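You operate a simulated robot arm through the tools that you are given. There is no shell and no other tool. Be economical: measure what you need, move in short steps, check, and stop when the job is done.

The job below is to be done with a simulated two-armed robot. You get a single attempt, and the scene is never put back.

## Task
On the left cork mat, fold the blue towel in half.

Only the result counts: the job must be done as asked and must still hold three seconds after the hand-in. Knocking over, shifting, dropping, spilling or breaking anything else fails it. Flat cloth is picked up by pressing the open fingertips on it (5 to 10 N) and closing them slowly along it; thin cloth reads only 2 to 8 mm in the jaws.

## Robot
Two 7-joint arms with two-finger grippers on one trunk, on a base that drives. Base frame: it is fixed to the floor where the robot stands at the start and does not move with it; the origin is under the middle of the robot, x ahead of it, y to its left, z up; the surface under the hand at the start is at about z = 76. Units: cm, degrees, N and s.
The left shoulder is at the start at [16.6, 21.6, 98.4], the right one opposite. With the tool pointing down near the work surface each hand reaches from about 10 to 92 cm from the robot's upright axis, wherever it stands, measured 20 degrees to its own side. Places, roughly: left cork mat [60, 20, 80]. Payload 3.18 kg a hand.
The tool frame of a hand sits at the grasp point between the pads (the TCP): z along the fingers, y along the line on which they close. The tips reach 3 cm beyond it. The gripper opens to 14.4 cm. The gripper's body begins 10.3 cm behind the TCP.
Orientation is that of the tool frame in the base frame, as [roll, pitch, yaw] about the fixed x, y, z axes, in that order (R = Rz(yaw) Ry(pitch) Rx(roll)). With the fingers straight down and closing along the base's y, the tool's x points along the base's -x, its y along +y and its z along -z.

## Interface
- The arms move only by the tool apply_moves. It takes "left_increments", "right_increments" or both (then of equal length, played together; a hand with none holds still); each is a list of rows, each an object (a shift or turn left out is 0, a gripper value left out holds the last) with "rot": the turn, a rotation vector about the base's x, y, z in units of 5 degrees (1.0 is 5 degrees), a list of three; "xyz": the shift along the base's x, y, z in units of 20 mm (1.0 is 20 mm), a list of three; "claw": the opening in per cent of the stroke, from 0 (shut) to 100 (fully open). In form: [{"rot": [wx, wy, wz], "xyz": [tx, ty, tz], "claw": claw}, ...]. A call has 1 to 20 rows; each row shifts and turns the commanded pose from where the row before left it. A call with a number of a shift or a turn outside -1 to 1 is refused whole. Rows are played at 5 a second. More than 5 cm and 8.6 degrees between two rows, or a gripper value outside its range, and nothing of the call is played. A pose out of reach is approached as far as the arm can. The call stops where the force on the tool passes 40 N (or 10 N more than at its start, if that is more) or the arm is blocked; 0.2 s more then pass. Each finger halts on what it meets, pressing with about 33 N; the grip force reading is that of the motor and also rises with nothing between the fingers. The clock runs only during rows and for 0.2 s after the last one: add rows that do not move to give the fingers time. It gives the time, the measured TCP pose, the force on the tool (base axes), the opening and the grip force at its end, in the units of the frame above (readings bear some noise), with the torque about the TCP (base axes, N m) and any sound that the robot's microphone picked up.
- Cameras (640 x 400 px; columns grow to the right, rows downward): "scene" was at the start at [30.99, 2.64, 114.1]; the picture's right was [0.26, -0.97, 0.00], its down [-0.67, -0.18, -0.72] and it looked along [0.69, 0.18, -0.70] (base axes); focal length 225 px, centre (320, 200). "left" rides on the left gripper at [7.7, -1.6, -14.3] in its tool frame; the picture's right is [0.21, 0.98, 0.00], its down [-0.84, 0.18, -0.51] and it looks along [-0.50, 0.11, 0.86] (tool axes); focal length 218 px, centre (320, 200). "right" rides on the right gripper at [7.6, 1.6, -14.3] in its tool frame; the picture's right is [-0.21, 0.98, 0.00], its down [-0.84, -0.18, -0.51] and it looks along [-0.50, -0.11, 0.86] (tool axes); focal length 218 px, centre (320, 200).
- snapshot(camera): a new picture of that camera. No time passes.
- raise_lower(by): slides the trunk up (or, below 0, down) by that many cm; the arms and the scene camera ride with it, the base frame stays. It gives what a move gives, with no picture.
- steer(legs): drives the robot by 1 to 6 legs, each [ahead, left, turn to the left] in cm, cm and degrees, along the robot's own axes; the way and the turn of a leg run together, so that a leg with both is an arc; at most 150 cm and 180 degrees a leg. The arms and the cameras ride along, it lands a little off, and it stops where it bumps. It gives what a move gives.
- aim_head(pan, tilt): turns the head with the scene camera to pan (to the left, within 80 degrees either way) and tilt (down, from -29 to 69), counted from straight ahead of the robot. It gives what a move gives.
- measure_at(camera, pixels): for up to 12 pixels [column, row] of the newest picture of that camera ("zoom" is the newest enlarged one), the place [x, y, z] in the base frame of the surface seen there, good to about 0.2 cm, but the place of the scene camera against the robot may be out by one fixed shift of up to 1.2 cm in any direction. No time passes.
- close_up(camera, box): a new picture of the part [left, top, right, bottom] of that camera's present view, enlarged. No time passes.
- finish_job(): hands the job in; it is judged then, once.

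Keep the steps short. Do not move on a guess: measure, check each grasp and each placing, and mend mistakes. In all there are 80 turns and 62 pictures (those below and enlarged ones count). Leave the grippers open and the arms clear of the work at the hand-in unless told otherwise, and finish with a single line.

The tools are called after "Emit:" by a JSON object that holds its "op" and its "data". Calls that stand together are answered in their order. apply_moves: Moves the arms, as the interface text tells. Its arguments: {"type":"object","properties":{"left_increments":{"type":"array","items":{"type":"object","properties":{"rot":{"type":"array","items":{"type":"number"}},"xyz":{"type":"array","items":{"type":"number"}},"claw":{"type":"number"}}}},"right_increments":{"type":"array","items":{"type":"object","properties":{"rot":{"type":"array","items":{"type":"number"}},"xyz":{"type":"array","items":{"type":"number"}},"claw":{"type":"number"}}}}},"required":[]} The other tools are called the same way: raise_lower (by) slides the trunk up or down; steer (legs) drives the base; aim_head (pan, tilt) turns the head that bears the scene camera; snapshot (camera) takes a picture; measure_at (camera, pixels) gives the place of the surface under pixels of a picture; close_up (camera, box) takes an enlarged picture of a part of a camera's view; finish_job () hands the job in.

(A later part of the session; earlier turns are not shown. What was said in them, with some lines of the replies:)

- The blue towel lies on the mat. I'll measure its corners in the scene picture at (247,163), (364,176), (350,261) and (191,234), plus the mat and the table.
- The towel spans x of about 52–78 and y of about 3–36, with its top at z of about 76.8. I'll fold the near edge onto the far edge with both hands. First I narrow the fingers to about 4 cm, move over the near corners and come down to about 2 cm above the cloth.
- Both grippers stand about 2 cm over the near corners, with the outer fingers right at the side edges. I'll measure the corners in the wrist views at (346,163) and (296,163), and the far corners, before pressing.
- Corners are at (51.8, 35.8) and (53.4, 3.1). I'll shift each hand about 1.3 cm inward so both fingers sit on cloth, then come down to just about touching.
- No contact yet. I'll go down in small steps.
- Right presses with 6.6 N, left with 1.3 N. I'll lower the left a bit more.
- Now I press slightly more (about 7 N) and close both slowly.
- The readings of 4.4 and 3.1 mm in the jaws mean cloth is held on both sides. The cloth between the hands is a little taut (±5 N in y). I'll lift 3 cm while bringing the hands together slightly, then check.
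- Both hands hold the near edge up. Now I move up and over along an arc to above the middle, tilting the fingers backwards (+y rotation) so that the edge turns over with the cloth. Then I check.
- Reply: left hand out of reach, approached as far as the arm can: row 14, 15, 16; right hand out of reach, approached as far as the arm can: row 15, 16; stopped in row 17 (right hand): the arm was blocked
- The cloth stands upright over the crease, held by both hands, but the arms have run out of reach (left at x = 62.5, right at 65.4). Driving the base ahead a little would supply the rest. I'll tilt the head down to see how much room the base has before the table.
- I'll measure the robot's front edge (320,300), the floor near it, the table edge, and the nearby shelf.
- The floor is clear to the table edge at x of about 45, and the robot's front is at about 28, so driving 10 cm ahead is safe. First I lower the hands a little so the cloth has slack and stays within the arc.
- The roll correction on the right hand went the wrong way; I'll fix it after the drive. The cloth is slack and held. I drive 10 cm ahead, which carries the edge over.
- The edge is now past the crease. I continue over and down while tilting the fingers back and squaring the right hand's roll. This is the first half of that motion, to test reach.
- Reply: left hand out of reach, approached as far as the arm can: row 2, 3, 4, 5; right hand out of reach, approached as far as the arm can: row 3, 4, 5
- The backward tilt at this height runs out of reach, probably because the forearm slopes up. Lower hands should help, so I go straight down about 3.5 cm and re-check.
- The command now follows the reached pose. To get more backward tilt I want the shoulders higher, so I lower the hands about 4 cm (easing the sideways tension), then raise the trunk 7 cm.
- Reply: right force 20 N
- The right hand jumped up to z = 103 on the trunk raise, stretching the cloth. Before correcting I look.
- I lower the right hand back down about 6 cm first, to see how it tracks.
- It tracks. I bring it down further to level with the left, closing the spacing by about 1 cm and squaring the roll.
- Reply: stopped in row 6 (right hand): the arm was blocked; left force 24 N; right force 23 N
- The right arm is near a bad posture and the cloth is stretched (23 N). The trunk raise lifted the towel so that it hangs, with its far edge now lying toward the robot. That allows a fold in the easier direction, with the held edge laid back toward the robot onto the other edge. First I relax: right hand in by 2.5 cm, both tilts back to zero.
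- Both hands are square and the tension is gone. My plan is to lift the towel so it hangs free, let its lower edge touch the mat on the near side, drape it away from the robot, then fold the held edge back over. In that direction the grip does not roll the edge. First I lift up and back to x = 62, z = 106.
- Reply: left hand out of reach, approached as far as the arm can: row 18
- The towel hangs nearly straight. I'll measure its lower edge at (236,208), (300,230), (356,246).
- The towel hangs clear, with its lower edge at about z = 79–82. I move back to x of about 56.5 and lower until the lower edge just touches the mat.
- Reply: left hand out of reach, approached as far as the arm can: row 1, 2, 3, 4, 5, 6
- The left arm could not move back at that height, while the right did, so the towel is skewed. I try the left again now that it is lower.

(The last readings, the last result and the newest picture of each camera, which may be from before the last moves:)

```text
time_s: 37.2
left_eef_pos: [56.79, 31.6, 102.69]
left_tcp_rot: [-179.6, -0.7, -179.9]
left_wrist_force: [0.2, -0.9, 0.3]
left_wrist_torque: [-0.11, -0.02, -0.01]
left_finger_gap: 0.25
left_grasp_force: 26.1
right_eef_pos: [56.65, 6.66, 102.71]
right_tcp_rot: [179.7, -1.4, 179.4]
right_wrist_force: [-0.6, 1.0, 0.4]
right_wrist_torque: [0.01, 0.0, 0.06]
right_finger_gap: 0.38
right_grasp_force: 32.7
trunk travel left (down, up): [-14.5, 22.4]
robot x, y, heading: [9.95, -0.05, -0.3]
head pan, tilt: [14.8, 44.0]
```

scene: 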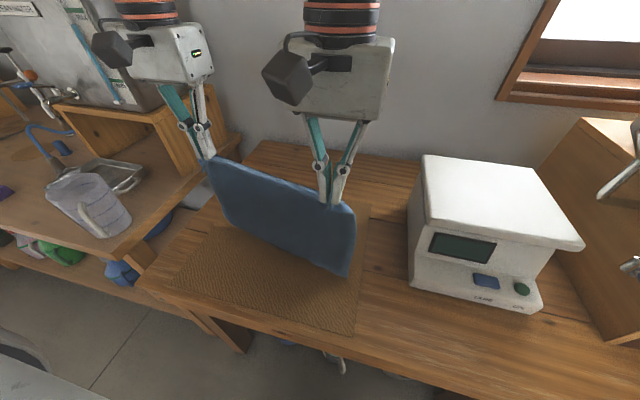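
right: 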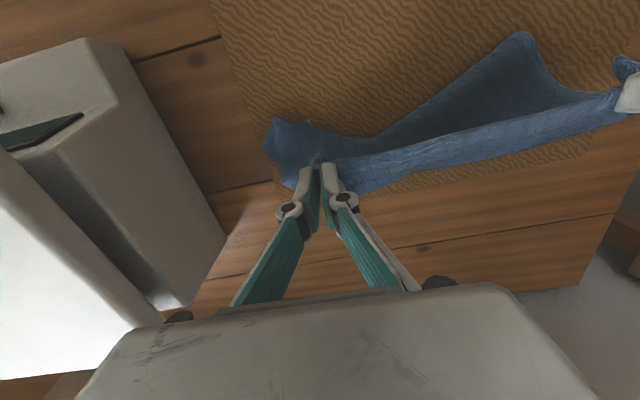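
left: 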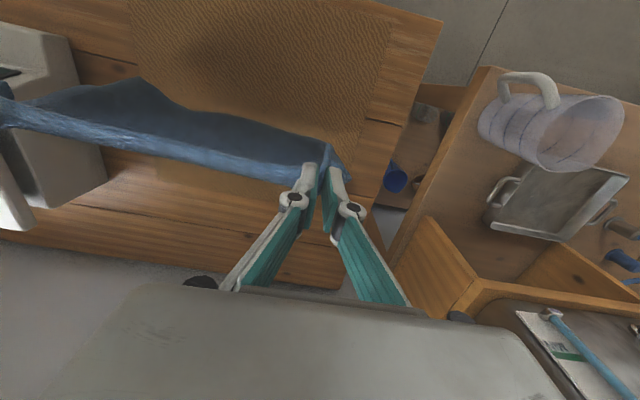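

Now both are at x = 56.7, z = 102.7. I look at the lower edge.

Emit:
{"op": "snapshot", "data": {"camera": "scene"}}

Emit:
{"op": "measure_at", "data": {"camera": "scene", "pixels": [[228, 240], [215, 200], [280, 255], [310, 262], [352, 275], [300, 240]]}}

```text
32 pictures are left
```

scene: 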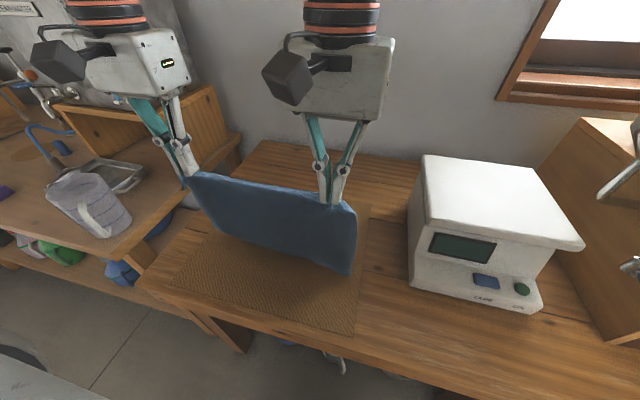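

```text
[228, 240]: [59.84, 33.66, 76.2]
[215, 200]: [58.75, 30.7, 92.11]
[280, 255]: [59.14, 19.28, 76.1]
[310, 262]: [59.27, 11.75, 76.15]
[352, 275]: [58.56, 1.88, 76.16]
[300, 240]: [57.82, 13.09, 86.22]
```

The lower edge is at the mat at x of about 58–59. Now I lower a bit to plant it and drape the towel away (+x) and down.

Emit:
{"op": "apply_moves", "data": {"left_increments": [{"xyz": [0, 0, -0.5]}, {"xyz": [0, 0, -0.5]}, {"xyz": [0.56, 0, -0.22]}, {"xyz": [0.56, 0, -0.22]}, {"xyz": [0.56, 0, -0.22]}, {"xyz": [0.56, 0, -0.22]}, {"xyz": [0.56, 0, -0.22]}, {"xyz": [0.56, 0, -0.22]}, {"xyz": [0.56, 0, -0.22]}, {"xyz": [0.56, 0, -0.22]}, {"xyz": [0.42, 0, -0.5]}, {"xyz": [0.42, 0, -0.5]}, {"xyz": [0.42, 0, -0.5]}, {"xyz": [0.42, 0, -0.5]}, {"xyz": [0.42, 0, -0.5]}, {"xyz": [0.42, 0, -0.5]}, {"xyz": [0.42, 0, -0.5]}, {}], "right_increments": [{"xyz": [0, 0, -0.5]}, {"xyz": [0, 0, -0.5]}, {"xyz": [0.56, 0, -0.22]}, {"xyz": [0.56, 0, -0.22]}, {"xyz": [0.56, 0, -0.22]}, {"xyz": [0.56, 0, -0.22]}, {"xyz": [0.56, 0, -0.22]}, {"xyz": [0.56, 0, -0.22]}, {"xyz": [0.56, 0, -0.22]}, {"xyz": [0.56, 0, -0.22]}, {"xyz": [0.42, 0, -0.5]}, {"xyz": [0.42, 0, -0.5]}, {"xyz": [0.42, 0, -0.5]}, {"xyz": [0.42, 0, -0.5]}, {"xyz": [0.42, 0, -0.5]}, {"xyz": [0.42, 0, -0.5]}, {"xyz": [0.42, 0, -0.5]}, {}]}}

Emit:
{"op": "snapshot", "data": {"camera": "scene"}}

Emit:
{"op": "snapshot", "data": {"camera": "left"}}

```text
time_s: 41.0
left_eef_pos: [71.65, 31.66, 90.1]
left_tcp_rot: [-179.6, -0.4, -179.9]
left_wrist_force: [-0.9, -1.2, -0.6]
left_wrist_torque: [0.06, 0.01, 0.03]
left_finger_gap: 0.6
left_grasp_force: 39.3
right_eef_pos: [71.3, 6.68, 90.11]
right_tcp_rot: [179.8, -1.3, 179.2]
right_wrist_force: [-0.6, 0.9, 0.3]
right_wrist_torque: [0.09, 0.0, -0.01]
right_finger_gap: 0.36
right_grasp_force: 33.2
trunk travel left (down, up): [-14.5, 22.4]
robot x, y, heading: [9.68, 0.28, 0.2]
head pan, tilt: [14.8, 44.0]
```

```text
31 pictures are left
```

scene: 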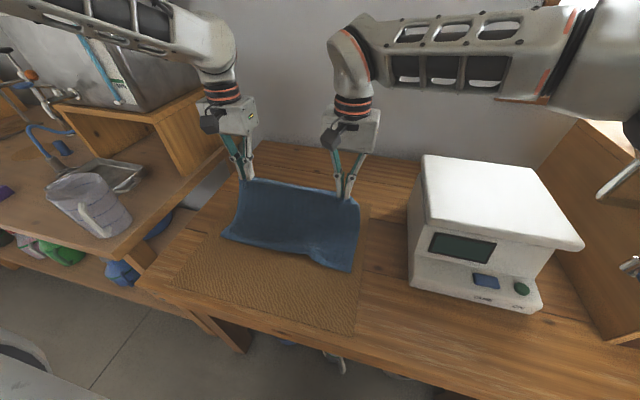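

```text
30 pictures are left
```

left: 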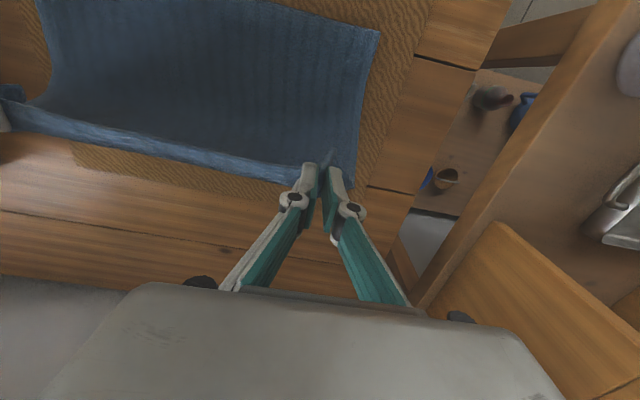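

Beautiful: the towel is draped away with its lower edge on the mat near the robot. I'll measure the lower edge at (226,236), (305,252), (350,268).

Emit:
{"op": "measure_at", "data": {"camera": "scene", "pixels": [[227, 235], [250, 246], [280, 250], [305, 251], [325, 263], [349, 268], [345, 240], [290, 225], [270, 200], [236, 210], [356, 225]]}}

Emit:
{"op": "measure_at", "data": {"camera": "left", "pixels": [[376, 34], [368, 90], [357, 140], [250, 5], [200, 100]]}}

```text
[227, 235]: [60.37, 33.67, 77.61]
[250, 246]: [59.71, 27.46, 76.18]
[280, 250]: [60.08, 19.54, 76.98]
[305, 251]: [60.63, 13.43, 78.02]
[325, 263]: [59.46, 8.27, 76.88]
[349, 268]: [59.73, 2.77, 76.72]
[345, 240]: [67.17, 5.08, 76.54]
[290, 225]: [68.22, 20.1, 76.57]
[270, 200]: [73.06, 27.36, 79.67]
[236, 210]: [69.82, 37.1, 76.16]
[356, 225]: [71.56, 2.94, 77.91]
```

```text
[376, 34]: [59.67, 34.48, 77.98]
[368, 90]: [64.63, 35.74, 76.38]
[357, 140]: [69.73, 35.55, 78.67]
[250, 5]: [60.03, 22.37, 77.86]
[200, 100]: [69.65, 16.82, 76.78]
```

The lower edge lies straight at x of about 59.7, with corners (59.7, 34.5) and (59.7, 2.8). Now I fold the held edge back along an arc to x of about 60.6, stopping with the tips 2 cm above the lower layer.

Emit:
{"op": "apply_moves", "data": {"left_increments": [{"xyz": [-0.44, 0, 0.21]}, {"xyz": [-0.44, 0, 0.21]}, {"xyz": [-0.44, 0, 0.21]}, {"xyz": [-0.44, 0, 0.21]}, {"xyz": [-0.5, 0, -0.31]}, {"xyz": [-0.5, 0, -0.31]}, {"xyz": [-0.5, 0, -0.31]}, {"xyz": [-0.5, 0, -0.31]}, {"xyz": [-0.31, 0, -0.44]}, {"xyz": [-0.31, 0, -0.44]}, {"xyz": [-0.31, 0, -0.44]}, {"xyz": [-0.31, 0, -0.44]}, {"xyz": [-0.13, 0, -0.5]}, {"xyz": [-0.13, 0, -0.5]}, {"xyz": [-0.13, 0, -0.5]}, {"xyz": [-0.13, 0, -0.5]}, {}], "right_increments": [{"xyz": [-0.44, 0, 0.21]}, {"xyz": [-0.44, 0, 0.21]}, {"xyz": [-0.44, 0, 0.21]}, {"xyz": [-0.44, 0, 0.21]}, {"xyz": [-0.5, 0, -0.31]}, {"xyz": [-0.5, 0, -0.31]}, {"xyz": [-0.5, 0, -0.31]}, {"xyz": [-0.5, 0, -0.31]}, {"xyz": [-0.31, 0, -0.44]}, {"xyz": [-0.31, 0, -0.44]}, {"xyz": [-0.31, 0, -0.44]}, {"xyz": [-0.31, 0, -0.44]}, {"xyz": [-0.09, 0, -0.5]}, {"xyz": [-0.09, 0, -0.5]}, {"xyz": [-0.09, 0, -0.5]}, {"xyz": [-0.09, 0, -0.5]}, {}]}}

Emit:
{"op": "snapshot", "data": {"camera": "scene"}}

Emit:
{"op": "snapshot", "data": {"camera": "left"}}

Emit:
{"op": "snapshot", "data": {"camera": "right"}}

```text
time_s: 44.6
left_eef_pos: [60.61, 31.57, 81.69]
left_tcp_rot: [-179.6, -0.7, -180.0]
left_wrist_force: [-0.7, -0.5, 0.7]
left_wrist_torque: [-0.01, 0.01, -0.01]
left_finger_gap: 0.39
left_grasp_force: 27.8
right_eef_pos: [60.59, 6.74, 81.88]
right_tcp_rot: [179.9, -1.3, 179.2]
right_wrist_force: [0.1, 0.7, -1.2]
right_wrist_torque: [0.04, -0.02, 0.01]
right_finger_gap: 0.39
right_grasp_force: 32.9
trunk travel left (down, up): [-14.5, 22.4]
robot x, y, heading: [10.22, 0.29, -0.2]
head pan, tilt: [14.8, 44.0]
```

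```text
29 pictures are left
```

scene: 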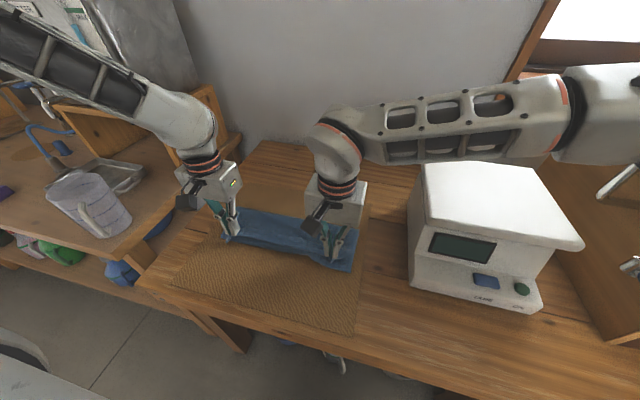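

```text
28 pictures are left
```

left: 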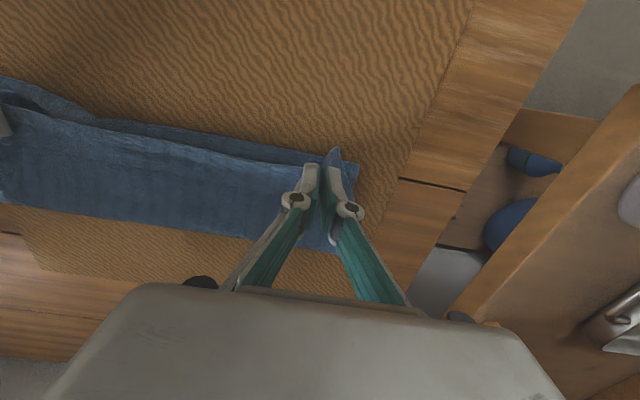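

```text
27 pictures are left
```

right: 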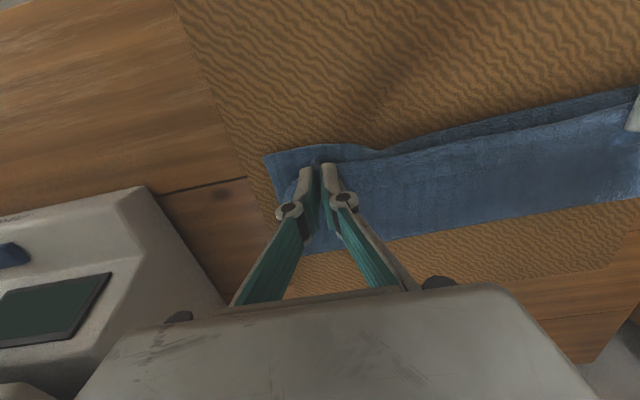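

The fold looks good. I'll measure the bottom layer's edge against the top layer's edge in both wrist views.

Emit:
{"op": "measure_at", "data": {"camera": "left", "pixels": [[355, 166], [280, 153], [200, 137], [250, 160], [180, 150], [100, 130], [335, 152], [240, 232], [100, 215]]}}

Emit:
{"op": "measure_at", "data": {"camera": "right", "pixels": [[267, 157], [330, 146], [365, 149], [420, 138], [500, 117], [400, 156], [480, 142], [318, 161], [420, 232], [580, 203]]}}

```text
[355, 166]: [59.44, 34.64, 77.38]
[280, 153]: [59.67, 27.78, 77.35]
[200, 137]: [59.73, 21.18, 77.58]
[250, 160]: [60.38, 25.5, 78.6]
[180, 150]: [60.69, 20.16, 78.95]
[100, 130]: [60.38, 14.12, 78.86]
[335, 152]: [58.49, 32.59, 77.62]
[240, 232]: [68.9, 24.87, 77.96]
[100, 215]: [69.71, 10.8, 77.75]
```

```text
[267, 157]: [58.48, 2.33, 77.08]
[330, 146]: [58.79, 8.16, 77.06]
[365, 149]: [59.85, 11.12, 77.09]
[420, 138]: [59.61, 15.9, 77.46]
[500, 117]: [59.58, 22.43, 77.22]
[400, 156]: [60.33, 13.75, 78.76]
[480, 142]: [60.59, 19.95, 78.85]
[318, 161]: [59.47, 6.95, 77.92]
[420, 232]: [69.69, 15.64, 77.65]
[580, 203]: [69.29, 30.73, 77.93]
```

The top edge matches the bottom edge within about 1 cm: bottom 58.5–59.6, top 59.5–60.6. I shift the right hand 0.6 cm toward the robot and lower both until light contact.

Emit:
{"op": "apply_moves", "data": {"left_increments": [{"xyz": [0, 0.1, -0.2]}, {"xyz": [0, 0.1, -0.2]}, {"xyz": [0, 0, -0.2]}, {}], "right_increments": [{"xyz": [-0.15, -0.1, -0.2]}, {"xyz": [-0.15, -0.1, -0.2]}, {"xyz": [0, 0, -0.25]}, {}]}}

```text
time_s: 45.6
left_eef_pos: [60.5, 31.97, 80.53]
left_tcp_rot: [-179.6, -0.6, -179.9]
left_wrist_force: [-0.7, -5.0, 2.6]
left_wrist_torque: [-0.14, 0.0, -0.03]
left_finger_gap: 0.23
left_grasp_force: 28.6
right_eef_pos: [60.04, 6.38, 80.53]
right_tcp_rot: [179.9, -1.3, 179.3]
right_wrist_force: [0.8, 6.3, 2.0]
right_wrist_torque: [0.22, 0.0, 0.01]
right_finger_gap: 0.38
right_grasp_force: 32.8
trunk travel left (down, up): [-14.5, 22.4]
robot x, y, heading: [9.62, 0.01, -0.0]
head pan, tilt: [14.8, 44.0]
```

Light contact of about 2 N on both. I open slowly to about 4.5 cm so the gathered cloth spreads back.

Emit:
{"op": "apply_moves", "data": {"left_increments": [{"claw": 2}, {"claw": 4}, {"claw": 6}, {"claw": 8}, {"claw": 10}, {"claw": 13}, {"claw": 16}, {"claw": 19}, {"claw": 22}, {"claw": 25}, {"claw": 28}, {"claw": 31}, {}], "right_increments": [{"claw": 2}, {"claw": 4}, {"claw": 6}, {"claw": 8}, {"claw": 10}, {"claw": 13}, {"claw": 16}, {"claw": 19}, {"claw": 22}, {"claw": 25}, {"claw": 28}, {"claw": 31}, {}]}}

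Emit:
{"op": "snapshot", "data": {"camera": "left"}}

Emit:
{"op": "snapshot", "data": {"camera": "right"}}

```text
time_s: 48.4
left_eef_pos: [60.62, 31.88, 80.46]
left_tcp_rot: [-179.6, -0.7, -179.9]
left_wrist_force: [-0.2, 0.2, 1.7]
left_wrist_torque: [-0.02, -0.02, 0.03]
left_finger_gap: 4.4
left_grasp_force: 0.0
right_eef_pos: [60.01, 6.4, 80.58]
right_tcp_rot: [179.8, -1.3, 179.3]
right_wrist_force: [-0.3, -0.5, -0.3]
right_wrist_torque: [0.01, 0.01, 0.0]
right_finger_gap: 4.46
right_grasp_force: 0.0
trunk travel left (down, up): [-14.5, 22.4]
robot x, y, heading: [9.83, 0.36, 0.1]
head pan, tilt: [14.8, 44.0]
```

```text
26 pictures are left
```

left: 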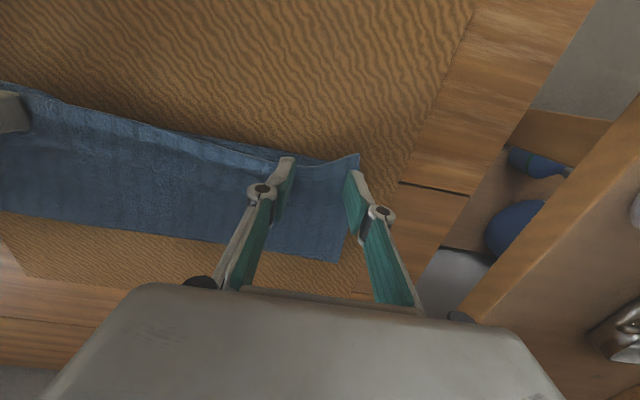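

```text
25 pictures are left
```

right: 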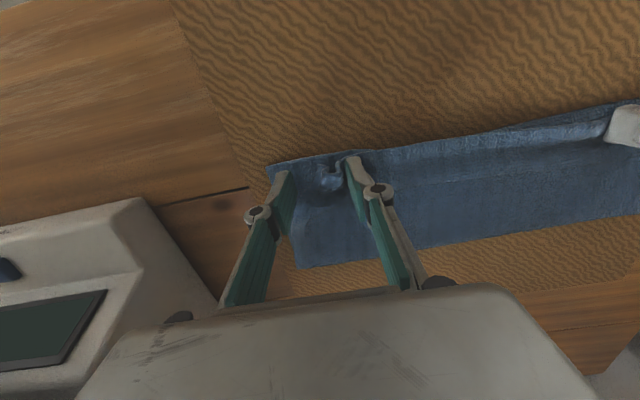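

Both released. I raise the hands straight up slowly and check the towel.

Emit:
{"op": "apply_moves", "data": {"left_increments": [{"xyz": [0, 0, 0.3]}, {"xyz": [0, 0, 0.5]}, {"xyz": [0, 0, 0.8]}, {"xyz": [0, 0, 1]}, {"xyz": [0, 0, 1]}, {}], "right_increments": [{"xyz": [0, 0, 0.3]}, {"xyz": [0, 0, 0.5]}, {"xyz": [0, 0, 0.8]}, {"xyz": [0, 0, 1]}, {"xyz": [0, 0, 1]}, {}]}}

Emit:
{"op": "snapshot", "data": {"camera": "left"}}

Emit:
{"op": "snapshot", "data": {"camera": "right"}}

```text
time_s: 49.8
left_eef_pos: [60.83, 31.99, 87.66]
left_tcp_rot: [-179.5, -0.7, -179.9]
left_wrist_force: [0.1, 0.6, -0.9]
left_wrist_torque: [0.01, 0.01, 0.04]
left_finger_gap: 4.43
left_grasp_force: 0.1
right_eef_pos: [60.22, 6.36, 87.8]
right_tcp_rot: [179.8, -1.3, 179.3]
right_wrist_force: [0.2, 0.6, 0.1]
right_wrist_torque: [-0.02, 0.05, -0.01]
right_finger_gap: 4.47
right_grasp_force: 0.0
trunk travel left (down, up): [-14.5, 22.4]
robot x, y, heading: [9.84, -0.06, -0.0]
head pan, tilt: [14.8, 44.0]
```

```text
24 pictures are left
```

left: 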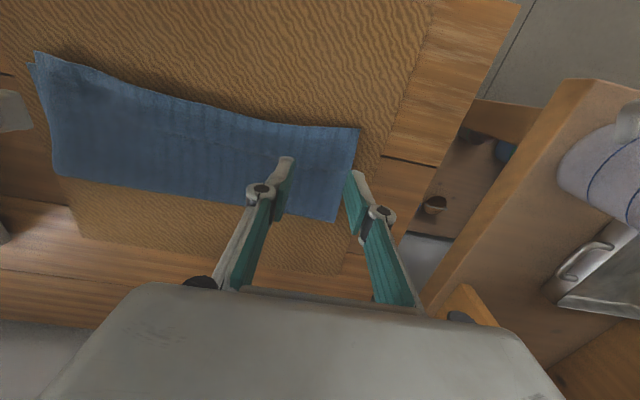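

```text
23 pictures are left
```

right: 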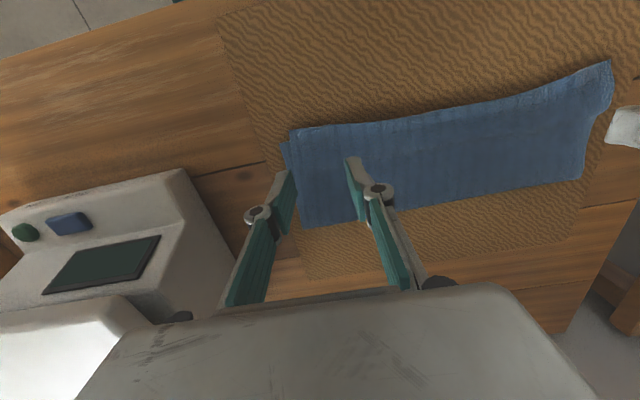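

The fold lies flat and the wrinkles are gone. I lift the hands clear and outward, then check alignment with an enlarged scene view.

Emit:
{"op": "apply_moves", "data": {"left_increments": [{"xyz": [-0.5, 0.3, 1]}, {"xyz": [-0.8, 0.5, 0.8]}, {"xyz": [-0.8, 0.5, 0.5]}, {"xyz": [-0.8, 0.8, 0.2]}, {"xyz": [-0.8, 0.8, 0]}, {}, {}], "right_increments": [{"xyz": [-0.5, -0.3, 1]}, {"xyz": [-0.8, -0.5, 0.8]}, {"xyz": [-0.8, -0.5, 0.5]}, {"xyz": [-0.8, -0.8, 0.2]}, {"xyz": [-0.8, -0.8, 0]}, {}, {}]}}

Emit:
{"op": "snapshot", "data": {"camera": "scene"}}

Emit:
{"op": "close_up", "data": {"camera": "scene", "box": [190, 180, 390, 305]}}

```text
time_s: 51.4
left_eef_pos: [53.21, 37.8, 92.74]
left_tcp_rot: [-179.5, -0.5, -179.8]
left_wrist_force: [0.2, 0.6, -0.6]
left_wrist_torque: [-0.03, 0.01, 0.0]
left_finger_gap: 4.47
left_grasp_force: 0.1
right_eef_pos: [52.77, 0.46, 92.71]
right_tcp_rot: [179.8, -1.4, 179.3]
right_wrist_force: [-0.1, 0.3, 0.8]
right_wrist_torque: [0.04, 0.01, -0.04]
right_finger_gap: 4.47
right_grasp_force: 0.2
trunk travel left (down, up): [-14.5, 22.4]
robot x, y, heading: [9.71, -0.14, 0.3]
head pan, tilt: [14.8, 44.0]
```

```text
22 pictures are left
```

scene: 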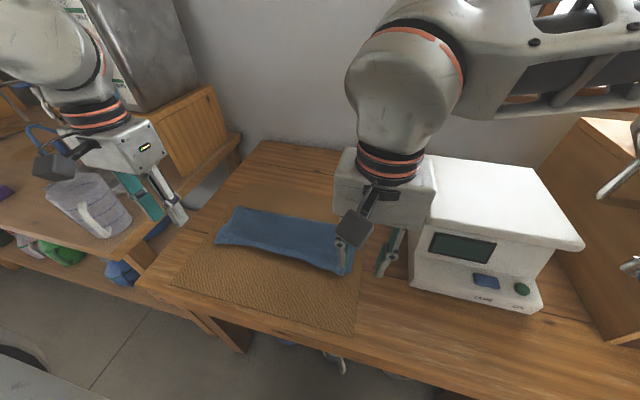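

```text
3.20 times, centred on (290, 242) of scene
```

zoom: 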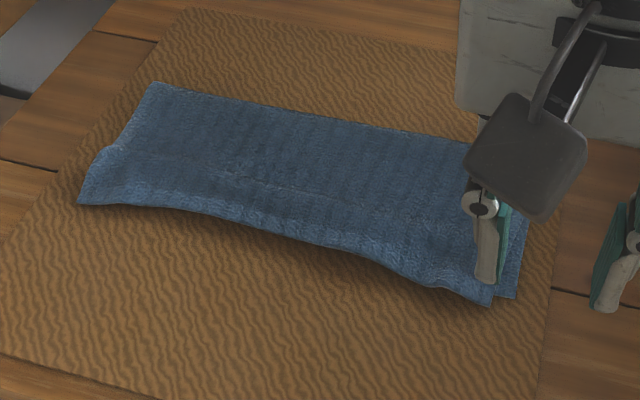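

The result is neat. I'll measure the corner offsets of the two layers at the right, zoom (489,302) top and (513,296) bottom, and also the left corner and the crease.

Emit:
{"op": "measure_at", "data": {"camera": "zoom", "pixels": [[488, 300], [513, 295], [84, 200], [100, 160], [153, 85], [300, 240], [300, 115], [523, 225], [400, 270], [200, 205]]}}

Emit:
{"op": "snapshot", "data": {"camera": "right"}}

Emit:
{"op": "snapshot", "data": {"camera": "left"}}

```text
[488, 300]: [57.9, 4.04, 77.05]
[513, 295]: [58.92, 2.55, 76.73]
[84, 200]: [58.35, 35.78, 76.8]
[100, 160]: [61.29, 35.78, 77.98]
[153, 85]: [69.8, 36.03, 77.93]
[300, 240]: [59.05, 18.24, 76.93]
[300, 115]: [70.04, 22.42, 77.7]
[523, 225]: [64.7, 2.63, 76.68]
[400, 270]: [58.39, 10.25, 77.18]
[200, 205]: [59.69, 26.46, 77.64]
```

```text
20 pictures are left
```

right: 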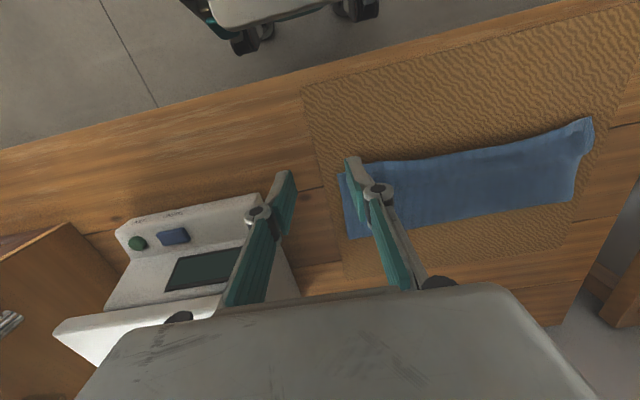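

```text
19 pictures are left
```

left: 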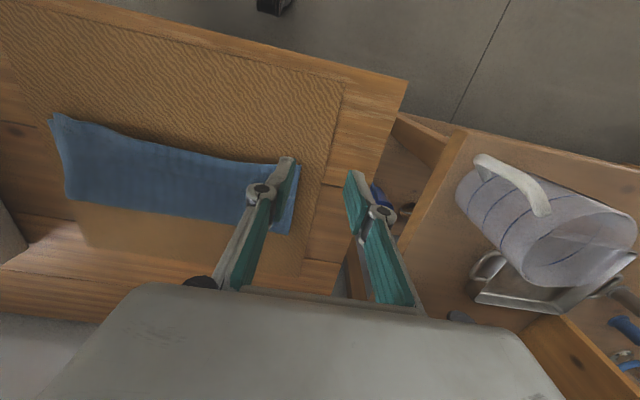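

The layers agree within about 1–1.5 cm all along, with the crease at x of about 71, and nothing else was touched. I raise the hands further and open the grippers somewhat wider.

Emit:
{"op": "apply_moves", "data": {"left_increments": [{"xyz": [0, 0, 0.8]}, {"xyz": [0, 0, 0.8]}, {"xyz": [0, 0, 0.8]}, {"claw": 50}, {"claw": 50}, {}], "right_increments": [{"xyz": [0, 0, 0.8]}, {"xyz": [0, 0, 0.8]}, {"xyz": [0, 0, 0.8]}, {"claw": 50}, {"claw": 50}, {}]}}

Emit:
{"op": "snapshot", "data": {"camera": "scene"}}

```text
time_s: 52.8
left_eef_pos: [53.24, 37.75, 97.63]
left_tcp_rot: [-179.6, -0.7, -180.0]
left_wrist_force: [0.4, 0.9, -0.2]
left_wrist_torque: [0.01, -0.03, 0.04]
left_finger_gap: 7.19
left_grasp_force: 0.1
right_eef_pos: [52.6, 0.59, 97.51]
right_tcp_rot: [179.8, -1.3, 179.4]
right_wrist_force: [-1.0, 0.1, 0.1]
right_wrist_torque: [-0.02, -0.02, 0.03]
right_finger_gap: 7.21
right_grasp_force: 0.0
trunk travel left (down, up): [-14.5, 22.4]
robot x, y, heading: [9.99, -0.19, -0.1]
head pan, tilt: [14.8, 44.0]
```

```text
18 pictures are left
```

scene: 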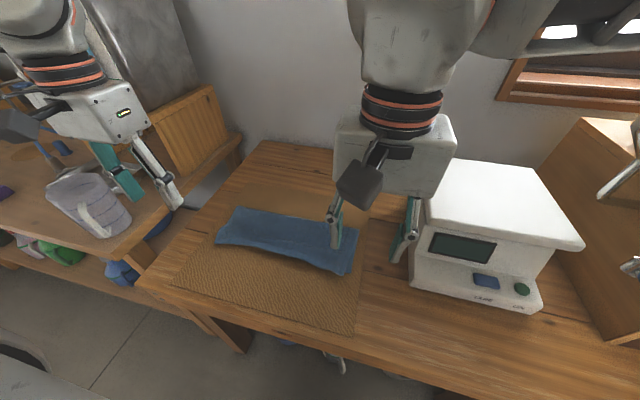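

The towel lies folded and still, and the hands are open and clear, so I hand in.

Emit:
{"op": "finish_job", "data": {}}

```text
The job is handed in.
```

The blue towel is folded in half on the left cork mat, its two edges within about 1.5 cm of each other, and the job is handed in.
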